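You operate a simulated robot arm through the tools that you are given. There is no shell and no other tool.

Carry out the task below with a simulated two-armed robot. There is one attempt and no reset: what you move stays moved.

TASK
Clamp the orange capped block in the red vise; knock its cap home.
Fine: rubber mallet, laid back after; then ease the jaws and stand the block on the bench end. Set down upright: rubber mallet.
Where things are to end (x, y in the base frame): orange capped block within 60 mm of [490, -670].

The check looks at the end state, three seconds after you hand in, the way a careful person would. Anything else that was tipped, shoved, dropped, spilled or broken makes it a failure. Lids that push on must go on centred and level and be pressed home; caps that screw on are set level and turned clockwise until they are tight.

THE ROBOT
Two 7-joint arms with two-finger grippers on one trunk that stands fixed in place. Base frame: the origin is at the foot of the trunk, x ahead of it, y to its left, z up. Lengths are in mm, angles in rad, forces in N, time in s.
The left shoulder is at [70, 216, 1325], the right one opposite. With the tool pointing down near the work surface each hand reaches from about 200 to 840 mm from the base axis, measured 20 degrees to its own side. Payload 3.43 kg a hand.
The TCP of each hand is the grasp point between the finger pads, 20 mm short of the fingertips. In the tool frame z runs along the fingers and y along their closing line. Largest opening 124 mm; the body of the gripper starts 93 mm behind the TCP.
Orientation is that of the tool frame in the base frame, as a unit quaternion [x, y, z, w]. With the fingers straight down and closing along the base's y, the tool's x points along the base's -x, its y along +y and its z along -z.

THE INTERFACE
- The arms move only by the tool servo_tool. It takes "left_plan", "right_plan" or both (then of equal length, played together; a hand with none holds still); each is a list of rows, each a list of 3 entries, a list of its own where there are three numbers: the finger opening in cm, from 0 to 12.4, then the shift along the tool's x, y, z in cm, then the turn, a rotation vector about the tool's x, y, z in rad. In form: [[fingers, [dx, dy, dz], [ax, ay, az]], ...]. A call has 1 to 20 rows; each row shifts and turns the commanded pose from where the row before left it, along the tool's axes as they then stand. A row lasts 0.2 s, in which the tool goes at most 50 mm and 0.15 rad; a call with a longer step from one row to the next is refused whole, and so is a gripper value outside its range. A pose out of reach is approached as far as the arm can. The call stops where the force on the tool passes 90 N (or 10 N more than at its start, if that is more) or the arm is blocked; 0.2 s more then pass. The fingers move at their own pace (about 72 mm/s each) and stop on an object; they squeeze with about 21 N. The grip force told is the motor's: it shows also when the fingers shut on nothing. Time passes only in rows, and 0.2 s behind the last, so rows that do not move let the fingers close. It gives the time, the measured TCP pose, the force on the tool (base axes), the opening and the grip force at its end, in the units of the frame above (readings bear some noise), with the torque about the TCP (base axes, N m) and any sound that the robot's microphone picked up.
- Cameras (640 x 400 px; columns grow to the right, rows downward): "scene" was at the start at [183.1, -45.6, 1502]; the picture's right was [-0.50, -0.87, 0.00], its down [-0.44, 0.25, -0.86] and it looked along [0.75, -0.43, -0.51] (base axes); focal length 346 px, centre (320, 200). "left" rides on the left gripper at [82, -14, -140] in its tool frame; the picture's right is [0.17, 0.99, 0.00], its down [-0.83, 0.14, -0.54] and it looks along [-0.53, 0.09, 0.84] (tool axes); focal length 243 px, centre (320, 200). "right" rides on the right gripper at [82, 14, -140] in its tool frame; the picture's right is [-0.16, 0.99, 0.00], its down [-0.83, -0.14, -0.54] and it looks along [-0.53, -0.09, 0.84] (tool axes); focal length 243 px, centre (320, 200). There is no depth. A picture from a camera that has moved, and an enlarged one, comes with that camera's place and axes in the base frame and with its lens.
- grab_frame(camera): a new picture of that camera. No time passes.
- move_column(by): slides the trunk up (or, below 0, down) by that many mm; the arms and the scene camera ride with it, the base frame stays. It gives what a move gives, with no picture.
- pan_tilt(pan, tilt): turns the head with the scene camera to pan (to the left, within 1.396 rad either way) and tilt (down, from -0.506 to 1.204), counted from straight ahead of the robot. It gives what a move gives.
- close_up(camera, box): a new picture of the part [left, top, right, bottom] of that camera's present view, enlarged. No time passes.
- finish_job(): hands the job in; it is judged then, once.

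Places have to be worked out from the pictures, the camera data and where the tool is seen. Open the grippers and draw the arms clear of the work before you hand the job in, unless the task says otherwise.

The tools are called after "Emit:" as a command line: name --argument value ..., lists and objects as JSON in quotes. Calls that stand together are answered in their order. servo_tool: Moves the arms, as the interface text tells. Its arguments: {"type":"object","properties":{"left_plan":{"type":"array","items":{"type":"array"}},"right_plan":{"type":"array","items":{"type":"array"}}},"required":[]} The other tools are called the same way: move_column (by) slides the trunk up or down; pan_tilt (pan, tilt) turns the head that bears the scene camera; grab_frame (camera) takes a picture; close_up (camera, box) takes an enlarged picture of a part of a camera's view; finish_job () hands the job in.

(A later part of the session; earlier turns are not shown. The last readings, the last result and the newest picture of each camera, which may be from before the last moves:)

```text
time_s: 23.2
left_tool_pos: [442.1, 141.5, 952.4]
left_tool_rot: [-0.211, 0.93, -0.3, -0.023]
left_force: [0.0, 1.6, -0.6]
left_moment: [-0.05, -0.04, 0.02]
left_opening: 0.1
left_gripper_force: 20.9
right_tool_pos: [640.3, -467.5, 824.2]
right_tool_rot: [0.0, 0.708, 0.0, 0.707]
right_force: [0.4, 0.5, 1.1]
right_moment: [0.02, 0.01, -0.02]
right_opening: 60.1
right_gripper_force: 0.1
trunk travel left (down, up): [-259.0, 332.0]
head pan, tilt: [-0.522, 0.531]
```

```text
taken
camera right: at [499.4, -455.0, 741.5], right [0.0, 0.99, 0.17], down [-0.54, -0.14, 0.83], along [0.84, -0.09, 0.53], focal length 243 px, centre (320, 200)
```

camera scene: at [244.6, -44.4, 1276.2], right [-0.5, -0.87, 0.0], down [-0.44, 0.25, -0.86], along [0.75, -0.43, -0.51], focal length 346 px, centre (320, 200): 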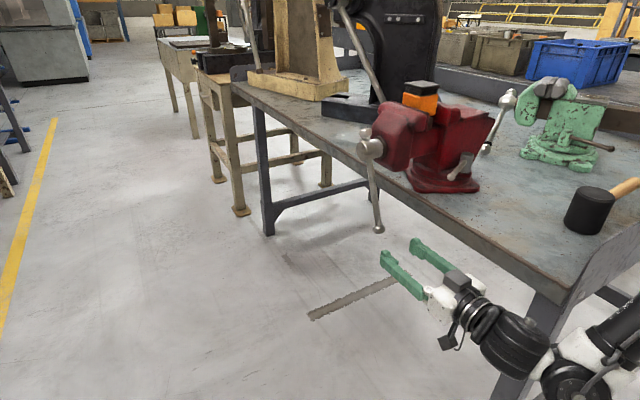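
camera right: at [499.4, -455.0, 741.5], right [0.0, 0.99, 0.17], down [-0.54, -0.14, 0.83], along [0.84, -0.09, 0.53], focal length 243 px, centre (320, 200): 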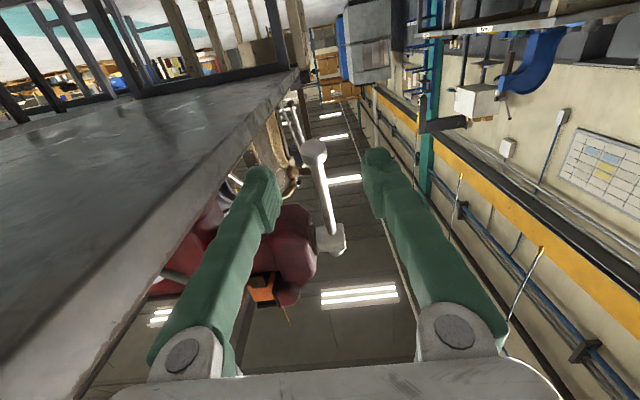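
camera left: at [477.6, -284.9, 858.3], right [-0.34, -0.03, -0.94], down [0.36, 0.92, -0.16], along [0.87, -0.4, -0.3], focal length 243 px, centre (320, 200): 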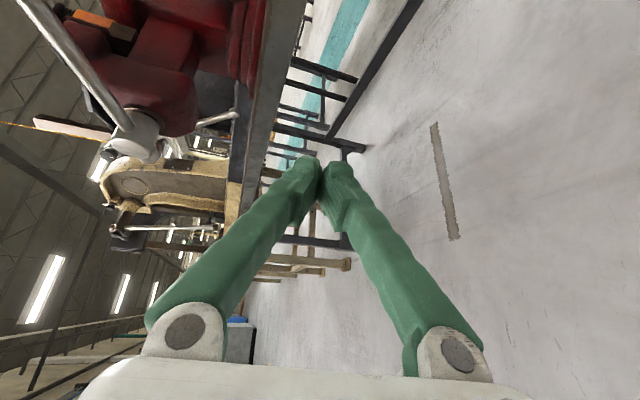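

The mallet and bench are untouched, and the bar now hangs at about -67° with its knob near (728, -473, 829). I'll swing the right hand round to point (0.8, -0.6, 0) from the aisle side and roll it so the closed fingertips make a peg to push the bar further.

Emit:
servo_tool --right_plan '[[0, [-1.2, 2.9, -1.4], [0, 0, 0]], [0, [-1.2, 2.9, -1.3], [0, 0, 0]], [0, [-1.2, 2.9, -1.3], [0, 0, 0]], [0, [0, 0, 0], [0.128, 0, 0]], [0, [0, 0, 0], [0.128, 0, 0]], [0, [0, 0, 0], [0.128, 0, 0]], [0, [0, 0, 0], [0.128, 0, 0]], [0, [0, 0, 0], [0.128, 0, 0]], [0, [0, 0, 0], [0, 0, 0.143]], [0, [0, 0, 0], [0, 0, 0.143]], [0, [0, 0, 0], [0, 0, 0.143]], [0, [0, 0, 0], [0, 0, 0.143]], [0, [0, 0, 0], [0, 0, 0.143]], [0, [0, 0, 0], [0, 0, 0.143]], [0, [0, 0, 0], [0, 0, 0.143]], [0, [0, 0, 0], [0, 0, 0.143]], [0, [0, 0, 0], [0, 0, 0.143]], [0, [0, 0, 0], [0, 0, 0.143]], [0, [0, 0, 0], [0, 0, 0.143]]]'

Emit:
grab_frame --camera "scene"

Emit:
grab_frame --camera "right"

```text
time_s: 24.9
left_tool_pos: [442.4, 140.0, 951.9]
left_tool_rot: [-0.211, 0.93, -0.299, -0.023]
left_force: [1.9, -1.3, -0.3]
left_moment: [0.03, 0.08, -0.03]
left_opening: 0.0
left_gripper_force: 21.1
right_tool_pos: [732.5, -540.0, 931.8]
right_tool_rot: [0.196, 0.686, -0.189, 0.675]
right_force: [-21.8, 4.4, 2.1]
right_moment: [0.3, 0.35, 0.0]
right_opening: 0.1
right_gripper_force: 21.2
right hand out of reach, approached as far as the arm can: row 1, 2, 3, 4, 5, 6, 7, 8
trunk travel left (down, up): [-259.0, 332.0]
head pan, tilt: [-0.522, 0.531]
stopped in row 8 (right hand): the force on the tool passed its limit at 110 N (the readings are from after the stop); the commanded pose is now the measured one
```

```text
taken
camera scene: at [244.7, -45.0, 1276.2], right [-0.5, -0.87, 0.0], down [-0.44, 0.25, -0.86], along [0.75, -0.43, -0.51], focal length 346 px, centre (320, 200)
```

scene: 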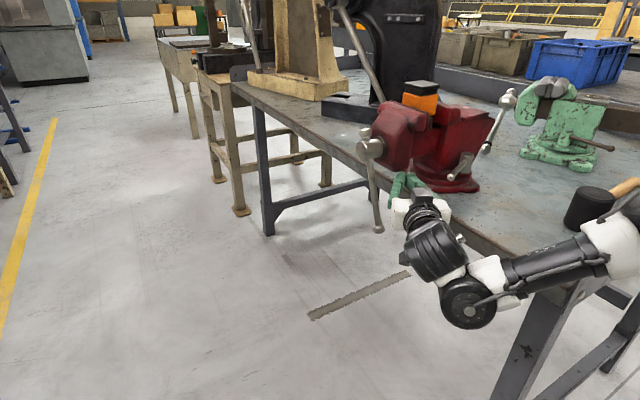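

```text
taken
camera right: at [618.3, -453.4, 851.9], right [0.52, 0.84, 0.17], down [-0.52, 0.15, 0.84], along [0.68, -0.53, 0.52], focal length 243 px, centre (320, 200)
```

right: 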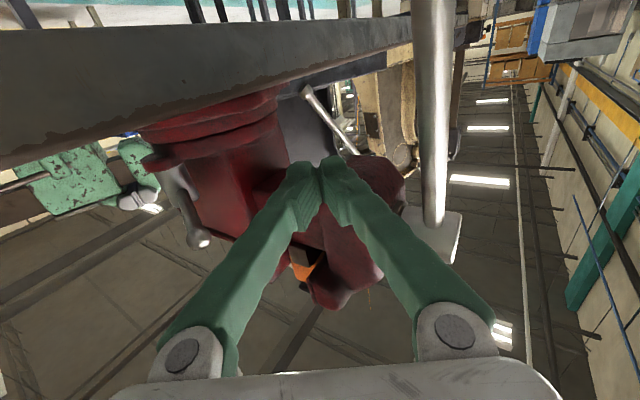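

The hand was folded too close to its shoulder, so the arm drifted forward until the fingertips pressed the vise body. The vise looks unmoved. I'll back straight off along the tool axis and then shift to the aisle side.

Emit:
servo_tool --right_plan '[[0, [0, 0, -2], [0, 0, 0]], [0, [0, 0, -2.5], [0, 0, 0]], [0, [0, 0, -2.5], [0, 0, 0]]]'

Emit:
grab_frame --camera "right"

Emit:
close_up --camera "scene" --box '[340, 60, 520, 240]'

```text
time_s: 25.7
left_tool_pos: [443.0, 139.5, 952.7]
left_tool_rot: [-0.211, 0.93, -0.299, -0.024]
left_force: [-0.5, -0.2, -0.5]
left_moment: [-0.01, 0.01, 0.04]
left_opening: 0.1
left_gripper_force: 21.1
right_tool_pos: [719.9, -547.9, 943.1]
right_tool_rot: [0.195, 0.687, -0.188, 0.674]
right_force: [-0.6, 0.6, -0.9]
right_moment: [0.0, 0.02, 0.04]
right_opening: 0.0
right_gripper_force: 20.8
right hand out of reach, approached as far as the arm can: row 1, 2, 3
trunk travel left (down, up): [-259.0, 332.0]
head pan, tilt: [-0.522, 0.531]
```

```text
taken
camera right: at [604.7, -463.4, 863.1], right [0.52, 0.84, 0.17], down [-0.52, 0.15, 0.84], along [0.68, -0.52, 0.51], focal length 243 px, centre (320, 200)
```

right: 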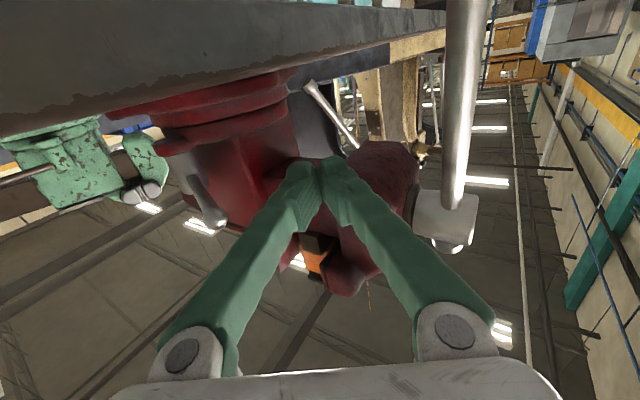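

```text
2.22 times, centred on (430, 150) of scene
camera zoom: at [245.4, -45.5, 1276.0], right [-0.5, -0.87, 0.0], down [-0.44, 0.25, -0.86], along [0.75, -0.43, -0.51], focal length 768 px, centre (76, 311)
```

zoom: 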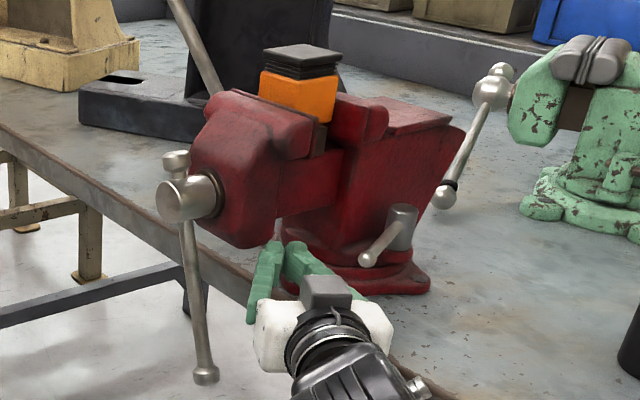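

The arm is on a limit in this orientation, so I'll undo the yaw while backing out, returning to the straight-ahead pose that worked.

Emit:
servo_tool --right_plan '[[0, [0, 0, -1], [-0.128, 0, 0]], [0, [0, 0, -2], [-0.128, 0, 0]], [0, [0, 0, -3], [-0.128, 0, 0]], [0, [0, 0.5, -3], [-0.128, 0, 0]], [0, [0, 1, -3], [-0.05, 0, 0]], [0, [0, 1, 0], [0, 0, 0]]]'

Emit:
grab_frame --camera "scene"

```text
time_s: 27.1
left_tool_pos: [444.7, 139.3, 952.6]
left_tool_rot: [-0.212, 0.93, -0.299, -0.024]
left_force: [0.3, -0.2, -0.2]
left_moment: [0.02, 0.03, -0.03]
left_opening: 0.0
left_gripper_force: 20.8
right_tool_pos: [604.3, -493.7, 945.4]
right_tool_rot: [0.0, 0.712, 0.008, 0.702]
right_force: [0.1, 1.0, 0.6]
right_moment: [0.0, -0.02, 0.02]
right_opening: 0.1
right_gripper_force: 21.5
trunk travel left (down, up): [-259.0, 332.0]
head pan, tilt: [-0.522, 0.531]
```

```text
taken
camera scene: at [246.7, -45.4, 1275.6], right [-0.5, -0.87, 0.0], down [-0.44, 0.25, -0.86], along [0.75, -0.43, -0.51], focal length 346 px, centre (320, 200)
```

scene: 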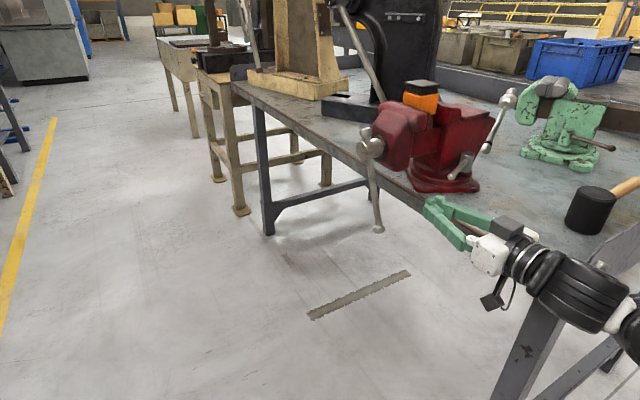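

The right hand is free again at (604, -494, 945). I'll raise the trunk 150 mm to open up the folded arm, then lower the hand beside the bar and retry the yaw carefully.

Emit:
move_column --by 150

Emit:
servo_tool --right_plan '[[0, [4.5, 1.08, 0.8], [0, 0, 0]], [0, [4.5, 1.08, 0.8], [0, 0, 0]], [0, [4.5, 1.08, 0.8], [0, 0, 0]], [0, [4.5, 1.08, 0.8], [0, 0, 0]], [0, [4.5, 1.08, 0.8], [0, 0, 0]], [0, [0, 0, 0], [0.1, 0, 0]], [0, [0, 0, 0], [0.1, 0, 0]]]'

```text
time_s: 28.9
left_tool_pos: [443.6, 141.2, 1102.4]
left_tool_rot: [-0.211, 0.93, -0.3, -0.023]
left_force: [0.5, 1.0, -0.1]
left_moment: [0.02, -0.04, -0.01]
left_opening: 0.1
left_gripper_force: 21.2
right_tool_pos: [604.3, -495.0, 1092.7]
right_tool_rot: [0.001, 0.712, 0.008, 0.702]
right_force: [0.2, -0.5, 0.7]
right_moment: [-0.02, 0.02, 0.03]
right_opening: 0.1
right_gripper_force: 21.2
trunk travel left (down, up): [-409.0, 182.0]
head pan, tilt: [-0.522, 0.531]
```

```text
time_s: 30.5
left_tool_pos: [444.2, 140.2, 1102.2]
left_tool_rot: [-0.211, 0.93, -0.3, -0.024]
left_force: [-0.6, -0.4, 0.5]
left_moment: [0.02, 0.0, -0.02]
left_opening: 0.2
left_gripper_force: 21.4
right_tool_pos: [640.3, -438.4, 868.8]
right_tool_rot: [0.071, 0.709, -0.064, 0.699]
right_force: [1.0, -0.5, 0.7]
right_moment: [0.02, 0.01, 0.0]
right_opening: 0.0
right_gripper_force: 21.3
trunk travel left (down, up): [-409.0, 182.0]
head pan, tilt: [-0.522, 0.531]
```

No reach trouble now, so I'll continue the yaw and then the roll in place.

Emit:
servo_tool --right_plan '[[0, [0, 0, 0], [0.11, 0, 0]], [0, [0, 0, 0], [0.11, 0, 0]], [0, [0, 0, 0], [0.11, 0, 0]], [0, [0, 0, 0], [0.11, 0, 0]]]'

```text
time_s: 31.5
left_tool_pos: [443.9, 140.7, 1102.9]
left_tool_rot: [-0.212, 0.93, -0.299, -0.024]
left_force: [0.0, 0.5, -0.7]
left_moment: [-0.01, 0.01, 0.01]
left_opening: 0.0
left_gripper_force: 20.9
right_tool_pos: [639.8, -437.6, 868.0]
right_tool_rot: [0.222, 0.678, -0.218, 0.666]
right_force: [-0.3, -0.1, -0.4]
right_moment: [0.0, -0.01, 0.02]
right_opening: 0.0
right_gripper_force: 21.2
trunk travel left (down, up): [-409.0, 182.0]
head pan, tilt: [-0.522, 0.531]
```

The yaw is in place, z = (0.81, -0.59, -0.02). Next I roll by 90° so the fingers close vertically.

Emit:
servo_tool --right_plan '[[0, [0, 0, 0], [0, 0, 0.143]], [0, [0, 0, 0], [0, 0, 0.143]], [0, [0, 0, 0], [0, 0, 0.143]], [0, [0, 0, 0], [0, 0, 0.143]], [0, [0, 0, 0], [0, 0, 0.143]], [0, [0, 0, 0], [0, 0, 0.143]], [0, [0, 0, 0], [0, 0, 0.143]], [0, [0, 0, 0], [0, 0, 0.143]], [0, [0, 0, 0], [0, 0, 0.143]], [0, [0, 0, 0], [0, 0, 0.143]], [0, [0, 0, 0], [0, 0, 0.143]]]'

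Emit:
grab_frame --camera "scene"

Emit:
grab_frame --camera "right"

```text
time_s: 33.2
left_tool_pos: [444.6, 140.0, 1101.8]
left_tool_rot: [-0.211, 0.93, -0.299, -0.024]
left_force: [0.1, -0.4, -0.5]
left_moment: [0.02, -0.02, 0.02]
left_opening: 0.1
left_gripper_force: 20.8
right_tool_pos: [673.3, -384.6, 901.8]
right_tool_rot: [0.45, 0.514, 0.183, 0.707]
right_force: [0.5, -0.9, 0.3]
right_moment: [0.03, 0.0, -0.01]
right_opening: 0.0
right_gripper_force: 20.7
trunk travel left (down, up): [-409.0, 182.0]
head pan, tilt: [-0.522, 0.531]
stopped in row 8 (right hand): the arm was blocked; the commanded pose is now the measured one
```

```text
taken
camera scene: at [207.5, -45.6, 1425.8], right [-0.5, -0.87, 0.0], down [-0.44, 0.25, -0.86], along [0.75, -0.43, -0.51], focal length 346 px, centre (320, 200)
```

scene: 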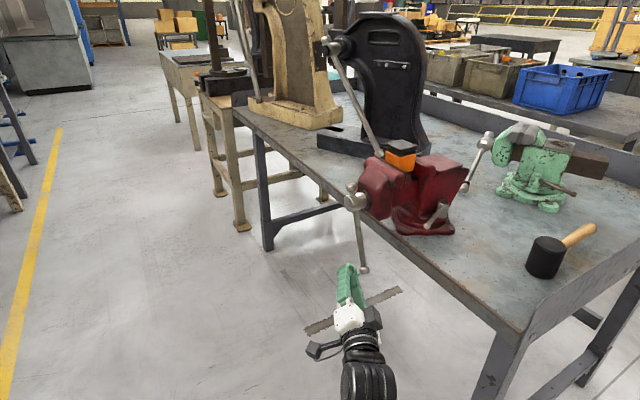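

```text
taken
camera right: at [583.0, -255.2, 857.5], right [0.13, 0.4, 0.91], down [-0.85, -0.43, 0.32], along [0.52, -0.81, 0.28], focal length 243 px, centre (320, 200)
```

right: 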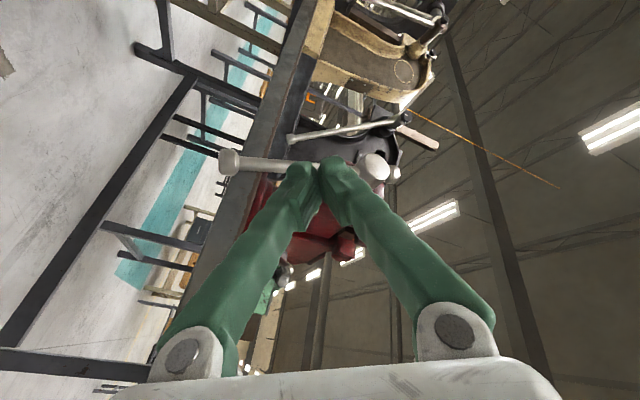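

The wrist roll hit its limit. A peg with the fingers closing horizontally also clears the screw head if it points more toward -y, so I'll undo the roll and yaw further.

Emit:
servo_tool --right_plan '[[0, [0, 0, 0], [0, 0, -0.14]], [0, [0, 0, 0], [0, 0, -0.14]], [0, [0, 0, 0], [0, 0, -0.14]], [0, [0, 0, 0], [0, 0, -0.14]], [0, [0, 0, 0], [0, 0, -0.14]], [0, [0, 0, 0], [0, 0, -0.14]], [0, [0, 0, 0], [0, 0, -0.14]], [0, [0, 0, 0], [0.1, 0, 0]], [0, [0, 0, 0], [0.1, 0, 0]], [0, [0, 0, 0], [0.1, 0, 0]], [0, [0, 0, 0], [0.1, 0, 0]]]'

Emit:
grab_frame --camera "right"

```text
time_s: 35.6
left_tool_pos: [443.7, 140.6, 1101.7]
left_tool_rot: [-0.212, 0.93, -0.299, -0.023]
left_force: [-0.2, -0.1, -1.0]
left_moment: [-0.01, 0.02, 0.01]
left_opening: 0.0
left_gripper_force: 21.1
right_tool_pos: [682.4, -382.0, 915.8]
right_tool_rot: [0.255, 0.608, -0.307, 0.686]
right_force: [0.1, 0.1, -0.7]
right_moment: [-0.01, -0.02, -0.01]
right_opening: 0.0
right_gripper_force: 20.7
trunk travel left (down, up): [-409.0, 182.0]
head pan, tilt: [-0.522, 0.531]
```

```text
taken
camera right: at [602.4, -281.2, 815.9], right [0.71, 0.69, 0.14], down [-0.53, 0.39, 0.76], along [0.47, -0.61, 0.64], focal length 243 px, centre (320, 200)
```

right: 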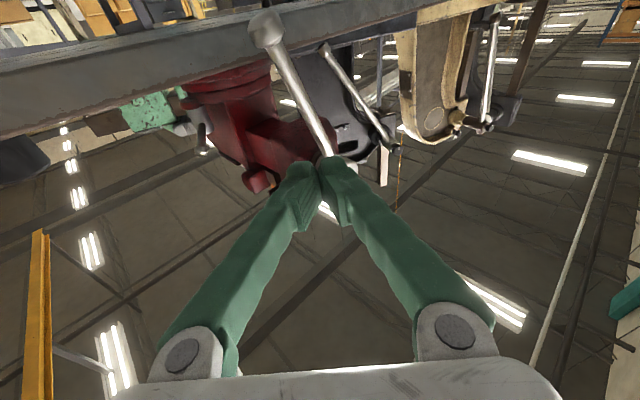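

Orientation is now good, z of about (0.68, -0.72, 0.13). I'll trim it slightly and bring the fingertip peg to the -x side of the hanging bar.

Emit:
servo_tool --right_plan '[[0, [0, 0, 0], [0.06, 0.065, 0]], [0, [0, 0, 0], [0.06, 0.065, 0]], [0, [1.2, -1.42, 2.4], [0, 0, 0]], [0, [1.2, -1.42, 2.4], [0, 0, 0]], [0, [1.2, -1.42, 2.4], [0, 0, 0]], [0, [0, 0, 0], [0, 0, 0]]]'

Emit:
grab_frame --camera "scene"

Emit:
grab_frame --camera "right"

```text
time_s: 36.9
left_tool_pos: [443.5, 140.1, 1102.6]
left_tool_rot: [-0.211, 0.93, -0.3, -0.024]
left_force: [-0.4, -0.5, -0.4]
left_moment: [-0.01, 0.0, -0.02]
left_opening: 0.1
left_gripper_force: 21.1
right_tool_pos: [708.9, -412.5, 893.2]
right_tool_rot: [0.303, 0.641, -0.289, 0.643]
right_force: [0.0, -0.4, 0.2]
right_moment: [-0.01, -0.04, 0.04]
right_opening: 0.0
right_gripper_force: 20.6
trunk travel left (down, up): [-409.0, 182.0]
head pan, tilt: [-0.522, 0.531]
stopped in row 6 (right hand): the arm was blocked; the commanded pose is now the measured one
```

```text
taken
camera scene: at [207.7, -46.2, 1425.7], right [-0.5, -0.87, 0.0], down [-0.44, 0.25, -0.86], along [0.75, -0.43, -0.51], focal length 346 px, centre (320, 200)
```

scene: 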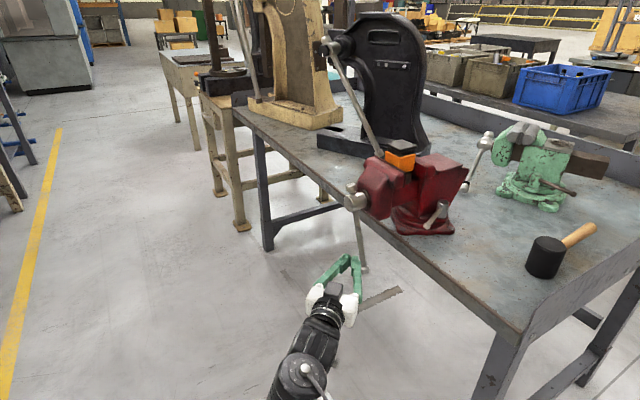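

```text
taken
camera right: at [628.4, -295.8, 811.5], right [0.75, 0.64, 0.18], down [-0.47, 0.31, 0.83], along [0.47, -0.71, 0.53], focal length 243 px, centre (320, 200)
```

right: 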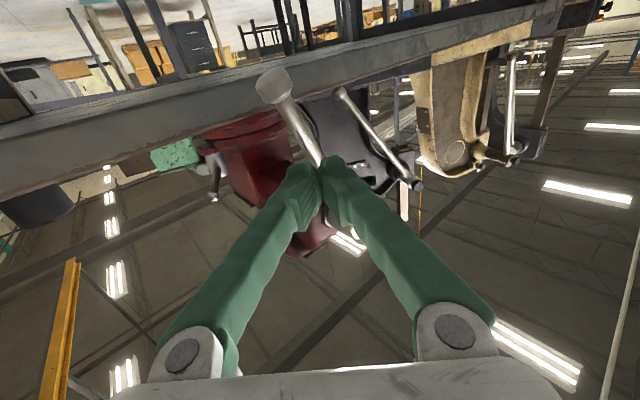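

The right arm is blocked short of the bar in this orientation too. Before choosing another way, I'll check how much jaw gap really remains.

Emit:
close_up --camera "scene" --box '[370, 130, 440, 180]'

Emit:
close_up --camera "scene" --box '[320, 160, 480, 290]'

```text
8.00 times, centred on (405, 155) of scene
camera zoom: at [207.7, -46.2, 1425.7], right [-0.5, -0.87, 0.0], down [-0.44, 0.25, -0.86], along [0.75, -0.43, -0.51], focal length 2765 px, centre (-360, 560)
```

zoom: 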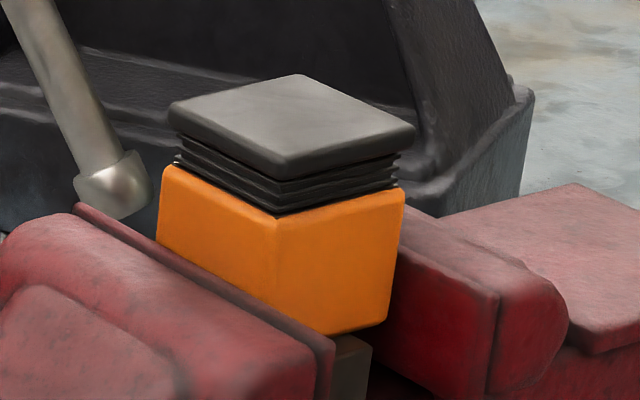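

```text
3.08 times, centred on (400, 225) of scene
camera zoom: at [207.7, -46.2, 1425.7], right [-0.5, -0.87, 0.0], down [-0.44, 0.25, -0.86], along [0.75, -0.43, -0.51], focal length 1063 px, centre (74, 123)
```

zoom: 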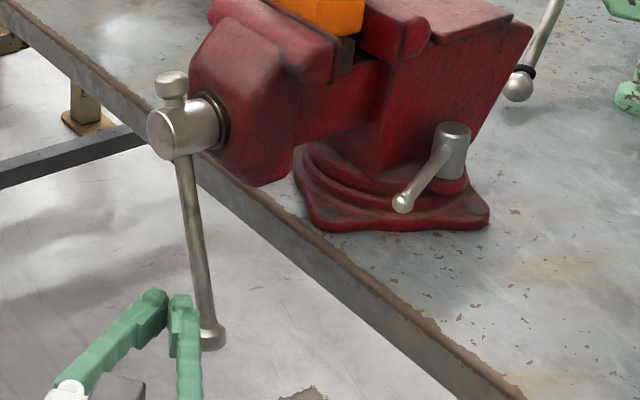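

The two jaws are about 66 mm apart around a 51 mm block, so about 15 mm of closing remains, which is more than half a turn. My plan is to carry the bar with the straight-ahead grip past 6 o'clock, then push its short end down on the near side. First I'll return to the straight-ahead pose.

Emit:
servo_tool --right_plan '[[0, [0, 0, -3], [0, 0, 0]], [0, [0, 0, -3], [-0.123, 0, 0]], [0, [0, 0, -1], [-0.123, 0, 0]], [0, [0, 0, -1], [-0.123, 0, 0]], [0, [0, 0, 0], [-0.123, 0, 0]], [0, [0, 0, 0], [-0.123, 0, 0]], [0, [0, 0, 0], [-0.123, 0, 0]], [0, [0, 0, 0], [-0.123, 0, 0]]]'

Emit:
grab_frame --camera "scene"

```text
time_s: 38.6
left_tool_pos: [443.1, 139.9, 1102.8]
left_tool_rot: [-0.211, 0.931, -0.298, -0.023]
left_force: [-0.4, 0.1, 0.5]
left_moment: [0.01, -0.01, -0.02]
left_opening: 0.0
left_gripper_force: 21.9
right_tool_pos: [652.7, -353.4, 891.2]
right_tool_rot: [0.007, 0.704, 0.007, 0.71]
right_force: [0.1, 0.4, -0.3]
right_moment: [0.02, 0.03, 0.03]
right_opening: 0.2
right_gripper_force: 20.7
trunk travel left (down, up): [-409.0, 182.0]
head pan, tilt: [-0.522, 0.531]
```

```text
taken
camera scene: at [207.6, -46.5, 1425.7], right [-0.5, -0.87, 0.0], down [-0.44, 0.25, -0.86], along [0.75, -0.43, -0.51], focal length 346 px, centre (320, 200)
```

scene: 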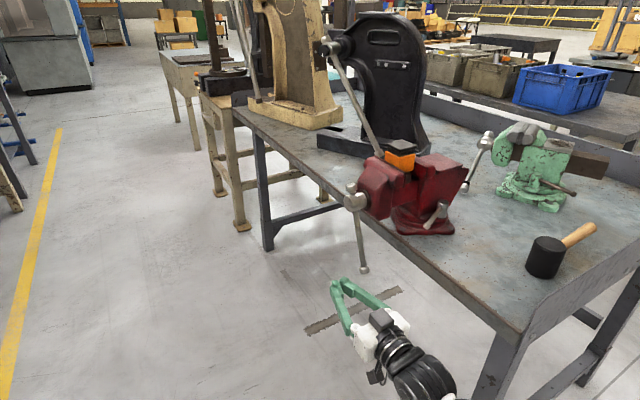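

Now I'll lower the trunk 180 mm for forward reach at this height, then bring the open fingers level with the bar.

Emit:
move_column --by -180

Emit:
servo_tool --right_plan '[[6, [-3.4, -2.34, 0.2], [0, 0, 0]], [6, [-3.4, -2.34, 0.2], [0, 0, 0]], [6, [-3.4, -2.34, 0.2], [0, 0, 0]], [6, [-3.4, -2.34, 0.2], [0, 0, 0]], [6, [-3.4, -2.34, 0.2], [0, 0, 0]], [6, [0, 0, 0], [0, 0, 0]]]'

Emit:
grab_frame --camera "right"

Emit:
grab_frame --camera "scene"

```text
time_s: 40.6
left_tool_pos: [442.8, 140.3, 922.4]
left_tool_rot: [-0.212, 0.93, -0.299, -0.023]
left_force: [-0.2, 0.2, 1.2]
left_moment: [0.0, -0.01, 0.0]
left_opening: 0.3
left_gripper_force: 21.3
right_tool_pos: [654.4, -352.8, 713.6]
right_tool_rot: [0.007, 0.703, 0.005, 0.711]
right_force: [0.3, -0.9, 0.3]
right_moment: [0.03, -0.02, 0.01]
right_opening: 0.0
right_gripper_force: 21.3
trunk travel left (down, up): [-229.0, 362.0]
head pan, tilt: [-0.522, 0.531]
```

```text
time_s: 42.0
left_tool_pos: [442.8, 140.1, 922.3]
left_tool_rot: [-0.211, 0.93, -0.299, -0.023]
left_force: [0.5, 0.2, -0.4]
left_moment: [-0.01, 0.01, 0.01]
left_opening: 0.0
left_gripper_force: 21.3
right_tool_pos: [664.5, -472.7, 883.0]
right_tool_rot: [0.007, 0.704, 0.004, 0.71]
right_force: [-0.2, -0.1, 0.7]
right_moment: [0.01, -0.03, 0.0]
right_opening: 60.0
right_gripper_force: 0.0
trunk travel left (down, up): [-229.0, 362.0]
head pan, tilt: [-0.522, 0.531]
```

```text
taken
camera right: at [523.8, -458.6, 799.2], right [0.0, 0.98, 0.18], down [-0.55, -0.15, 0.82], along [0.84, -0.1, 0.54], focal length 243 px, centre (320, 200)
```

right: 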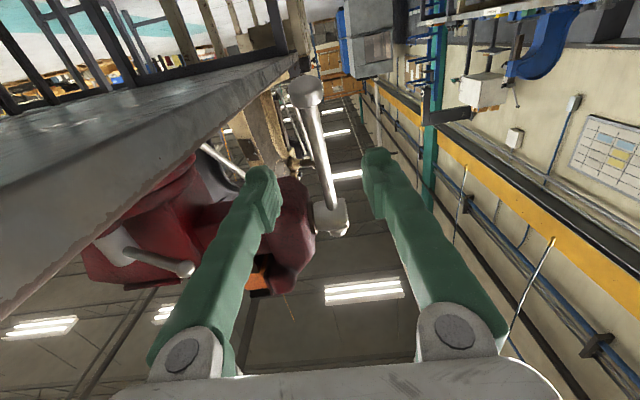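

```text
taken
camera scene: at [255.8, -45.5, 1243.3], right [-0.5, -0.87, 0.0], down [-0.44, 0.25, -0.86], along [0.75, -0.43, -0.51], focal length 346 px, centre (320, 200)
```

scene: 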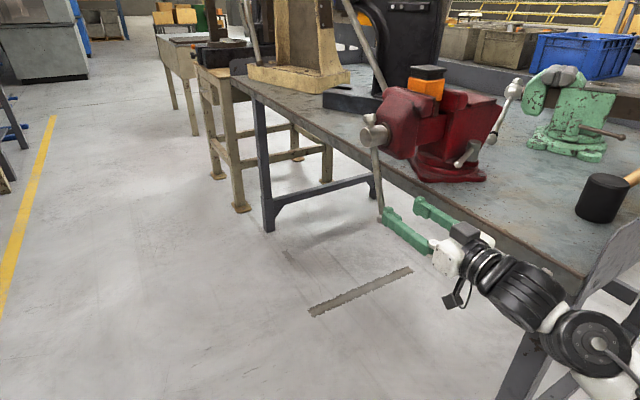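

The bar sits between the fingers. I'll use the nearly closed tips (10 mm gap) as a notch to push the bar forward under the screw and up the far side, checking in steps.

Emit:
servo_tool --right_plan '[[1, [0, 0, 0], [0, 0, 0]], [1, [0, 0, 1.5], [0, 0, 0]], [1, [0, 0, 2.0], [0, 0, 0]], [1, [0, 0.1, 2.3], [0, 0, 0]], [1, [0.1, 0, 2.5], [0, 0, 0]], [1, [0.3, 0, 2.5], [0, 0, 0]], [1, [0, 0, 0], [0, 0, 0]]]'

Emit:
grab_frame --camera "right"

Emit:
close_up --camera "scene" --box '[340, 60, 520, 240]'

```text
time_s: 43.6
left_tool_pos: [443.1, 141.0, 922.8]
left_tool_rot: [-0.211, 0.93, -0.299, -0.023]
left_force: [0.6, 0.8, 0.2]
left_moment: [-0.01, 0.02, 0.01]
left_opening: 0.0
left_gripper_force: 21.2
right_tool_pos: [770.6, -472.1, 876.6]
right_tool_rot: [0.006, 0.704, 0.006, 0.711]
right_force: [-2.2, -1.3, 0.2]
right_moment: [-0.06, 0.01, -0.05]
right_opening: 10.6
right_gripper_force: 0.4
trunk travel left (down, up): [-229.0, 362.0]
head pan, tilt: [-0.522, 0.531]
```

```text
taken
camera right: at [631.1, -456.5, 794.0], right [0.0, 0.98, 0.18], down [-0.55, -0.15, 0.82], along [0.84, -0.1, 0.54], focal length 243 px, centre (320, 200)
```

right: 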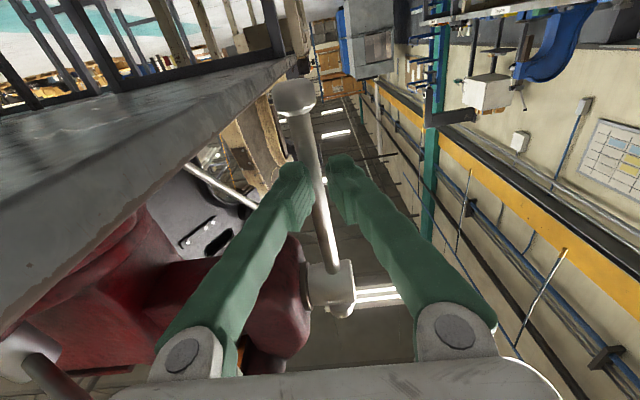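

```text
2.22 times, centred on (430, 150) of scene
camera zoom: at [255.5, -45.7, 1243.4], right [-0.5, -0.87, 0.0], down [-0.44, 0.25, -0.86], along [0.75, -0.43, -0.51], focal length 768 px, centre (76, 311)
```

zoom: 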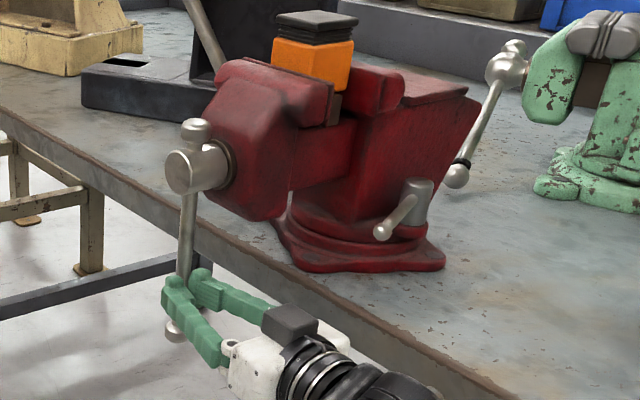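

The bar is nested in the notch and almost vertical, moving with only about 2 N. I'll continue forward and begin going up.

Emit:
servo_tool --right_plan '[[1, [0.4, 0, 2.2], [0, 0, 0]], [1, [0.2, 0, 2.05], [0, 0, 0]], [1, [-0.4, 0, 1.9], [0, 0, 0]], [1, [-0.9, 0, 1.75], [0, 0, 0]], [1, [-1.3, 0, 1.55], [0, 0, 0]], [1, [0, 0, 0], [0, 0, 0]]]'

Emit:
grab_frame --camera "right"

Emit:
close_up --camera "scene" --box '[340, 60, 520, 240]'

```text
time_s: 45.0
left_tool_pos: [443.1, 140.1, 922.4]
left_tool_rot: [-0.21, 0.93, -0.3, -0.023]
left_force: [-0.3, -0.6, 0.4]
left_moment: [0.01, -0.04, 0.01]
left_opening: 0.0
left_gripper_force: 20.2
right_tool_pos: [864.5, -473.2, 898.5]
right_tool_rot: [0.006, 0.704, 0.005, 0.71]
right_force: [-1.8, -0.3, -2.7]
right_moment: [0.09, -0.01, -0.04]
right_opening: 10.5
right_gripper_force: 0.7
trunk travel left (down, up): [-229.0, 362.0]
head pan, tilt: [-0.522, 0.531]
```

```text
taken
camera right: at [724.6, -458.0, 815.6], right [0.0, 0.98, 0.18], down [-0.55, -0.15, 0.82], along [0.84, -0.1, 0.54], focal length 243 px, centre (320, 200)
```

right: 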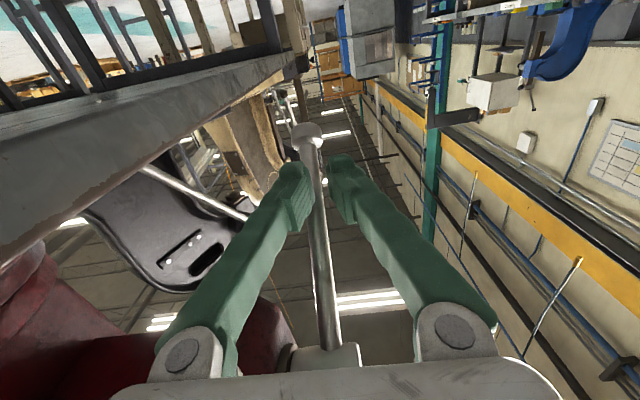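

```text
2.22 times, centred on (430, 150) of scene
camera zoom: at [255.8, -45.9, 1243.3], right [-0.5, -0.87, 0.0], down [-0.44, 0.25, -0.86], along [0.75, -0.43, -0.51], focal length 768 px, centre (76, 311)
```

zoom: 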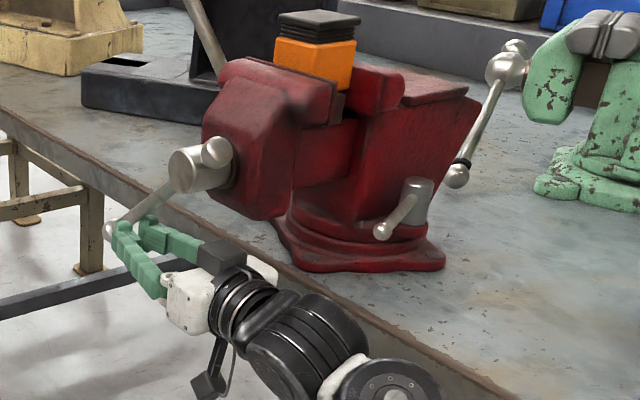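

The bar has passed to about -140° with only 2–3 N. I'll push up slightly more, to about -158°.

Emit:
servo_tool --right_plan '[[1, [-1.5, 0, 1.2], [0, 0, 0]], [1, [-1.6, 0, 0.9], [0, 0, 0]], [1, [0, 0, 0], [0, 0, 0]]]'

Emit:
close_up --camera "scene" --box '[340, 60, 520, 240]'

Emit:
close_up --camera "scene" --box '[400, 50, 480, 110]'

```text
time_s: 45.9
left_tool_pos: [443.3, 140.3, 922.6]
left_tool_rot: [-0.212, 0.93, -0.299, -0.024]
left_force: [0.8, 0.5, 0.7]
left_moment: [-0.04, 0.0, 0.01]
left_opening: 0.2
left_gripper_force: 21.2
right_tool_pos: [886.8, -474.5, 930.6]
right_tool_rot: [0.007, 0.704, 0.005, 0.71]
right_force: [-1.3, -1.4, -6.0]
right_moment: [0.04, -0.01, -0.12]
right_opening: 11.2
right_gripper_force: 0.7
trunk travel left (down, up): [-229.0, 362.0]
head pan, tilt: [-0.522, 0.531]
```

```text
2.22 times, centred on (430, 150) of scene
camera zoom: at [256.3, -46.2, 1243.2], right [-0.5, -0.87, 0.0], down [-0.44, 0.25, -0.86], along [0.75, -0.43, -0.51], focal length 768 px, centre (76, 311)
```

zoom: 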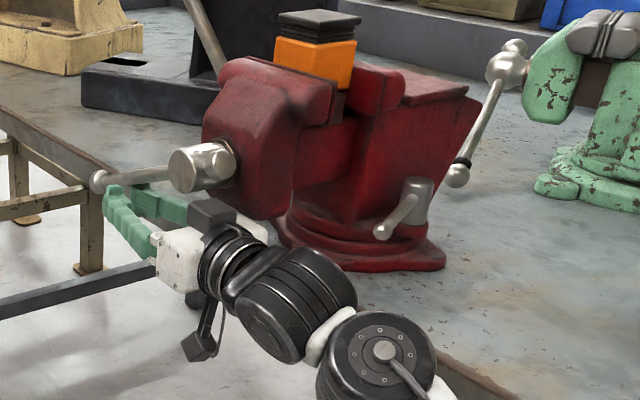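

```text
6.67 times, centred on (440, 80) of scene
camera zoom: at [256.3, -46.2, 1243.2], right [-0.5, -0.87, 0.0], down [-0.44, 0.25, -0.86], along [0.75, -0.43, -0.51], focal length 2304 px, centre (-480, 1000)
```

zoom: 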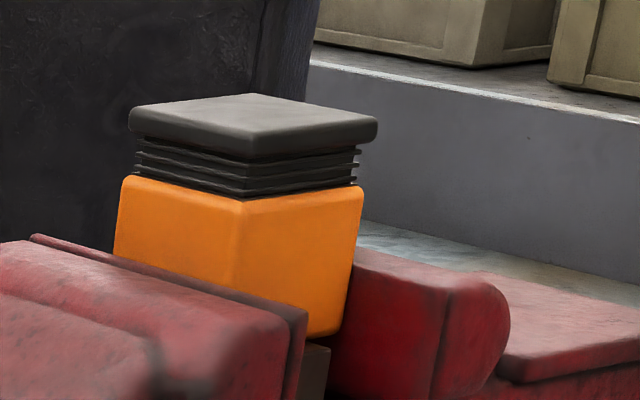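

The bar is now at about -165° and roughly 9 mm of gap remains. Next I withdraw below the bar, rise on the near side, and tilt the closed fingers to push the short knob near (760, -471, 1002) downward.

Emit:
servo_tool --right_plan '[[1, [1.5, 0, 0], [0, 0, 0]], [1, [0.5, 0, -4], [0, 0, 0]], [1, [0, 0, -4.8], [0, 0, 0]], [1, [0, 0, -4.8], [0, 0, 0]], [0, [0, 0, -4.8], [0, 0, 0]], [0, [0, 0, -4.8], [0, 0, 0]], [0, [-4, 0, -2], [0, 0, 0]], [0, [-4, 0, 0], [0, 0.13, 0]], [0, [-4, 0, 0], [0, 0.13, 0]], [0, [-3, 0, 0], [0, 0.13, 0]], [0, [-3, 0, 0], [0, 0.13, 0]], [0, [0, 0, 0], [0, 0.13, 0]], [0, [0, 0, 0], [0, 0.13, 0]]]'

Emit:
grab_frame --camera "right"

Emit:
close_up --camera "scene" --box '[340, 60, 520, 240]'

```text
time_s: 48.6
left_tool_pos: [443.2, 140.7, 921.3]
left_tool_rot: [-0.21, 0.93, -0.3, -0.024]
left_force: [-0.1, 0.4, -0.5]
left_moment: [-0.06, 0.01, -0.01]
left_opening: 0.0
left_gripper_force: 20.8
right_tool_pos: [653.9, -473.4, 1086.9]
right_tool_rot: [0.005, 0.921, 0.007, 0.389]
right_force: [-0.1, 1.3, 0.9]
right_moment: [-0.02, 0.05, -0.09]
right_opening: 0.0
right_gripper_force: 20.5
trunk travel left (down, up): [-229.0, 362.0]
head pan, tilt: [-0.522, 0.531]
```

```text
taken
camera right: at [496.4, -460.5, 1125.7], right [0.12, 0.98, 0.14], down [0.19, -0.16, 0.97], along [0.97, -0.09, -0.21], focal length 243 px, centre (320, 200)
```

right: 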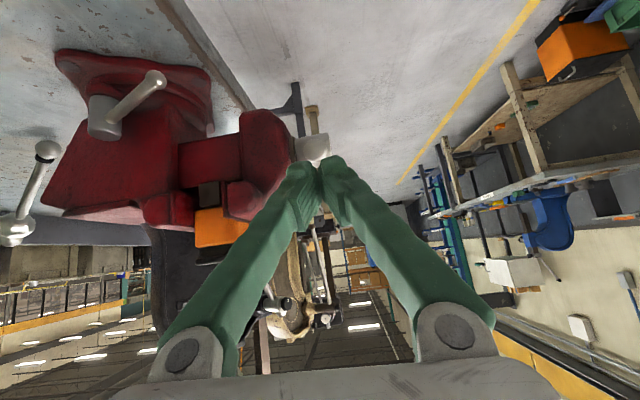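

```text
2.22 times, centred on (430, 150) of scene
camera zoom: at [255.9, -43.2, 1243.6], right [-0.5, -0.87, 0.0], down [-0.44, 0.25, -0.86], along [0.75, -0.43, -0.51], focal length 768 px, centre (76, 311)
```

zoom: 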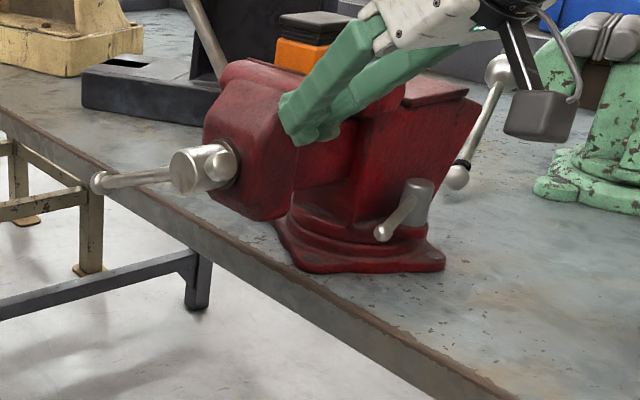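

The short knob is near (749, -472, 1012), 56 mm from the screw axis, with the bar at about -158°. I'll bring the closed fingertips above it and push it down along its arc.

Emit:
servo_tool --right_plan '[[0, [-2.5, 0.1, 3.85], [0, 0, 0]], [0, [-2.5, 0, 3.85], [0, 0, 0]], [0, [1.43, 0, 1.39], [0, 0, 0]], [0, [1.26, 0, 0.12], [0, 0, 0]], [0, [1.49, 0, 0.53], [0, 0, 0]], [0, [1.3, 0, 0.89], [0, 0, 0]], [0, [0, 0, 0], [0, 0, 0]]]'

Emit:
close_up --camera "scene" --box '[340, 60, 520, 240]'

Emit:
grab_frame --camera "right"

```text
time_s: 50.2
left_tool_pos: [442.8, 140.4, 921.3]
left_tool_rot: [-0.212, 0.93, -0.3, -0.023]
left_force: [-1.0, 0.4, 0.4]
left_moment: [-0.02, -0.01, 0.02]
left_opening: 0.1
left_gripper_force: 21.0
right_tool_pos: [726.1, -473.8, 1000.8]
right_tool_rot: [0.004, 0.924, 0.008, 0.383]
right_force: [-14.9, 0.8, -10.8]
right_moment: [0.26, 0.12, 0.0]
right_opening: 0.1
right_gripper_force: 21.1
trunk travel left (down, up): [-229.0, 362.0]
head pan, tilt: [-0.522, 0.531]
```

```text
2.22 times, centred on (430, 150) of scene
camera zoom: at [255.0, -45.7, 1243.2], right [-0.5, -0.87, 0.0], down [-0.44, 0.25, -0.86], along [0.75, -0.43, -0.51], focal length 768 px, centre (76, 311)
```

zoom: 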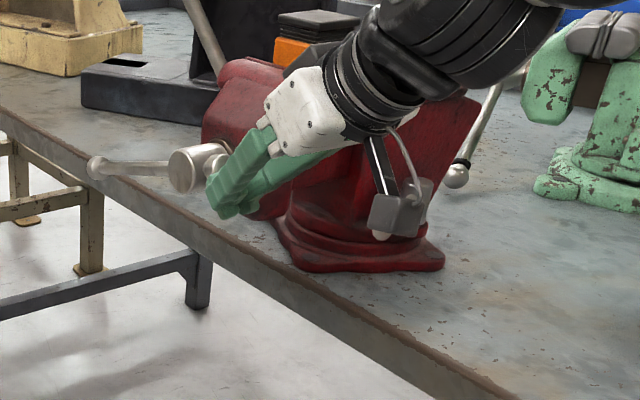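

```text
taken
camera right: at [568.0, -460.8, 1041.3], right [0.12, 0.98, 0.13], down [0.2, -0.16, 0.97], along [0.97, -0.09, -0.22], focal length 243 px, centre (320, 200)
```

right: 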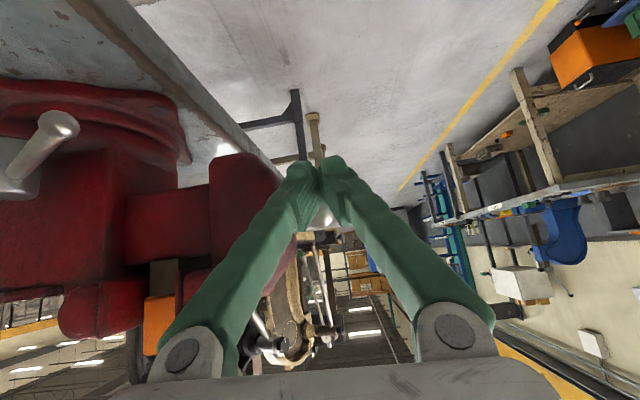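

The fingertip slid past the knob. I'll back off and lay the fingers nearly level over the top of the short knob, tip stopping short of the screw head, and press down with the finger undersides.

Emit:
servo_tool --right_plan '[[0, [0, 0, -4], [0, 0, 0]], [0, [-4, 0, -1], [0, 0, 0]], [0, [0, 0, 0], [0, -0.131, 0]], [0, [0, 0, 0], [0, -0.131, 0]], [0, [0, 0, 0], [0, -0.131, 0]], [0, [0, 0, 0], [0, -0.131, 0]], [0, [0, 0, 0], [0, 0, 0]]]'

Emit:
close_up --camera "scene" --box '[340, 60, 520, 240]'

```text
time_s: 51.9
left_tool_pos: [444.9, 141.0, 922.1]
left_tool_rot: [-0.211, 0.931, -0.299, -0.024]
left_force: [0.0, -0.3, -0.7]
left_moment: [0.01, 0.01, -0.03]
left_opening: 0.5
left_gripper_force: 20.8
right_tool_pos: [721.6, -474.1, 1069.2]
right_tool_rot: [0.006, 0.788, 0.006, 0.616]
right_force: [-0.3, -0.8, -0.3]
right_moment: [-0.02, 0.02, 0.0]
right_opening: 0.0
right_gripper_force: 20.9
trunk travel left (down, up): [-229.0, 362.0]
head pan, tilt: [-0.522, 0.531]
```

```text
2.22 times, centred on (430, 150) of scene
camera zoom: at [255.6, -45.0, 1243.4], right [-0.5, -0.87, 0.0], down [-0.44, 0.25, -0.86], along [0.75, -0.43, -0.51], focal length 768 px, centre (76, 311)
```

zoom: 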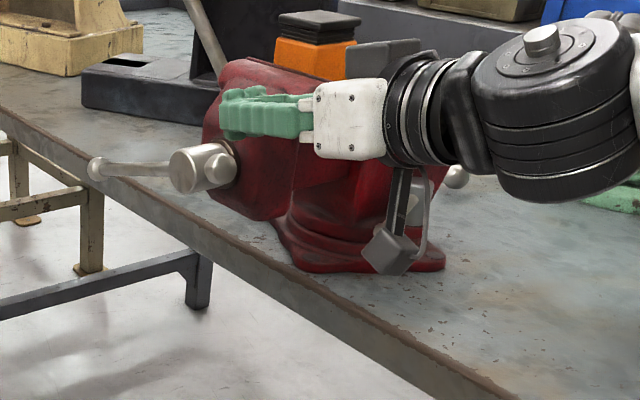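

The knob sits near (748, -472, 1006). I'll extend the fingers over it and press down in steps.

Emit:
servo_tool --right_plan '[[0, [0, 0, 4.0], [0, 0, 0]], [0, [1.4, 0, 0], [0, 0, 0]], [0, [1.4, 0, 0], [0, 0, 0]], [0, [1.0, 0, 0.25], [0, 0, 0]], [0, [1.0, 0, 0.25], [0, 0, 0]], [0, [1.0, 0, 0.3], [0, 0, 0]], [0, [0, 0, 0], [0, 0, 0]]]'

Emit:
close_up --camera "scene" --box '[340, 60, 520, 240]'

```text
time_s: 53.5
left_tool_pos: [440.9, 145.1, 921.2]
left_tool_rot: [-0.21, 0.93, -0.301, -0.023]
left_force: [-0.1, 0.2, 0.4]
left_moment: [0.0, 0.0, -0.01]
left_opening: 0.2
left_gripper_force: 21.6
right_tool_pos: [750.3, -463.6, 1012.3]
right_tool_rot: [0.002, 0.784, 0.011, 0.62]
right_force: [6.1, 25.9, 29.0]
right_moment: [0.12, -0.26, 0.16]
right_opening: 0.0
right_gripper_force: 21.2
trunk travel left (down, up): [-229.0, 362.0]
head pan, tilt: [-0.522, 0.531]
```

```text
2.22 times, centred on (430, 150) of scene
camera zoom: at [252.7, -40.1, 1244.1], right [-0.5, -0.87, 0.0], down [-0.44, 0.25, -0.86], along [0.75, -0.43, -0.5], focal length 768 px, centre (76, 311)
```

zoom: 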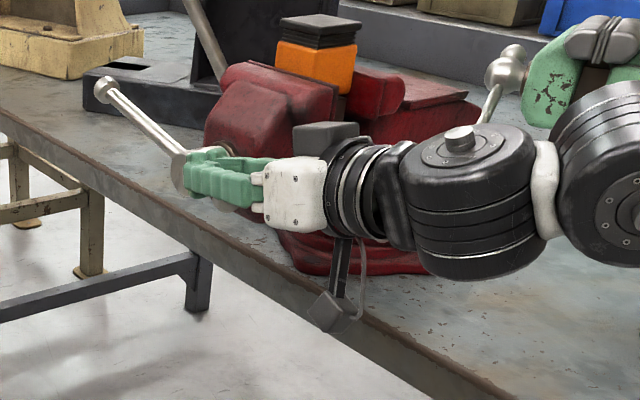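

The bar swung up past 9 o'clock, to about -199°, but the fingers are being pushed sideways (+26 N in y). I'll lift off and look before pressing again.

Emit:
servo_tool --right_plan '[[0, [-1.5, 0, 0], [0, 0, 0]], [0, [-2, 0, 0], [0, 0, 0]], [0, [0, 0, -6], [0, 0, 0]]]'

Emit:
grab_frame --camera "right"

Emit:
close_up --camera "scene" --box '[340, 60, 520, 240]'

Emit:
close_up --camera "scene" --box '[400, 50, 480, 110]'

```text
refused: row 3 steps farther than a row can; nothing moved
```

```text
taken
camera right: at [595.0, -450.8, 964.7], right [0.03, 0.98, 0.18], down [-0.33, -0.16, 0.93], along [0.94, -0.09, 0.32], focal length 243 px, centre (320, 200)
```

right: 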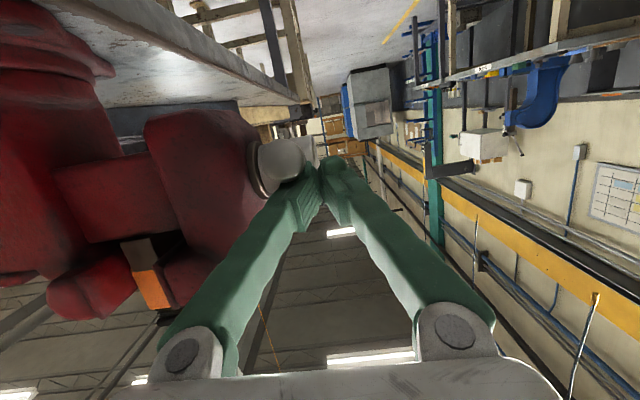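

```text
2.22 times, centred on (430, 150) of scene
camera zoom: at [252.7, -40.1, 1244.1], right [-0.5, -0.87, 0.0], down [-0.44, 0.25, -0.86], along [0.75, -0.43, -0.5], focal length 768 px, centre (76, 311)
```

zoom: 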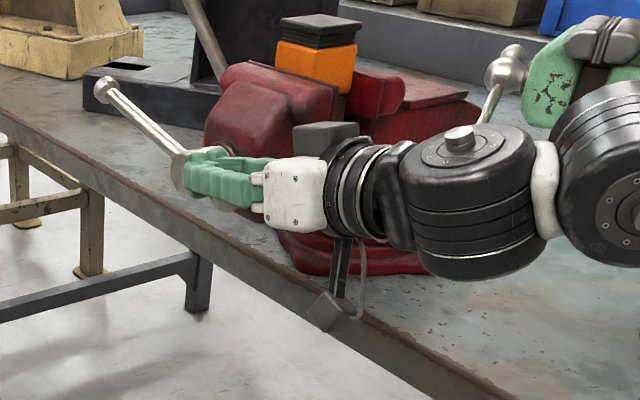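

```text
6.67 times, centred on (440, 80) of scene
camera zoom: at [252.7, -40.1, 1244.1], right [-0.5, -0.87, 0.0], down [-0.44, 0.25, -0.86], along [0.75, -0.43, -0.5], focal length 2304 px, centre (-480, 1000)
```

zoom: 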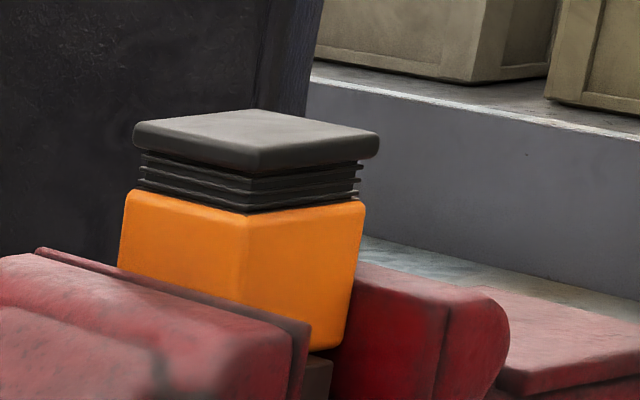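

The bar plane has moved with the jaw to about y = -480, so my fingers were off-centre. I'll lift, shift to y = -481, and press down again.

Emit:
servo_tool --right_plan '[[0, [-1.5, 0, 0], [0, 0, 0]], [0, [-1.5, 0, 0], [0, 0, 0]], [0, [0, -1.0, 0], [0, 0, 0]], [0, [0, -0.3, 0], [0, 0, 0]], [0, [0, 0, 0], [0, 0, 0]]]'

Emit:
grab_frame --camera "right"

Emit:
close_up --camera "scene" --box '[340, 60, 520, 240]'

```text
time_s: 54.6
left_tool_pos: [443.0, 139.4, 922.5]
left_tool_rot: [-0.211, 0.93, -0.299, -0.023]
left_force: [0.6, 0.3, -0.2]
left_moment: [-0.03, 0.0, -0.02]
left_opening: 0.1
left_gripper_force: 21.5
right_tool_pos: [761.4, -487.5, 1030.6]
right_tool_rot: [0.006, 0.788, 0.006, 0.615]
right_force: [-0.3, 0.1, 0.3]
right_moment: [-0.03, 0.0, 0.02]
right_opening: 0.0
right_gripper_force: 20.1
trunk travel left (down, up): [-229.0, 362.0]
head pan, tilt: [-0.522, 0.531]
```

```text
taken
camera right: at [604.0, -472.3, 985.8], right [0.04, 0.98, 0.18], down [-0.32, -0.15, 0.93], along [0.95, -0.1, 0.31], focal length 243 px, centre (320, 200)
```

right: 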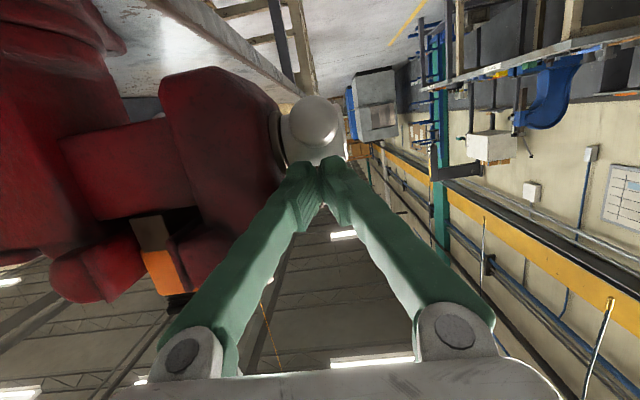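

```text
2.22 times, centred on (430, 150) of scene
camera zoom: at [255.5, -45.3, 1243.4], right [-0.5, -0.87, 0.0], down [-0.44, 0.25, -0.86], along [0.75, -0.43, -0.51], focal length 768 px, centre (76, 311)
```

zoom: 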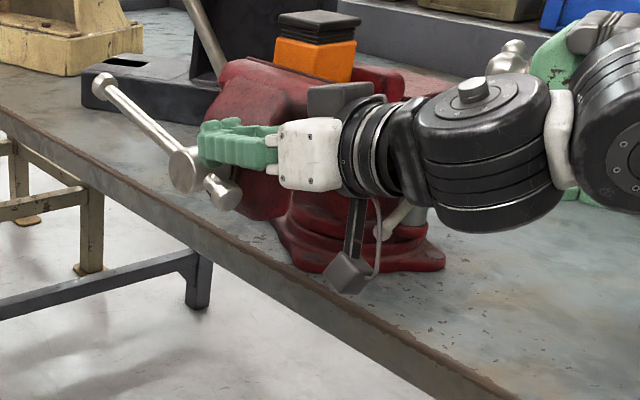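

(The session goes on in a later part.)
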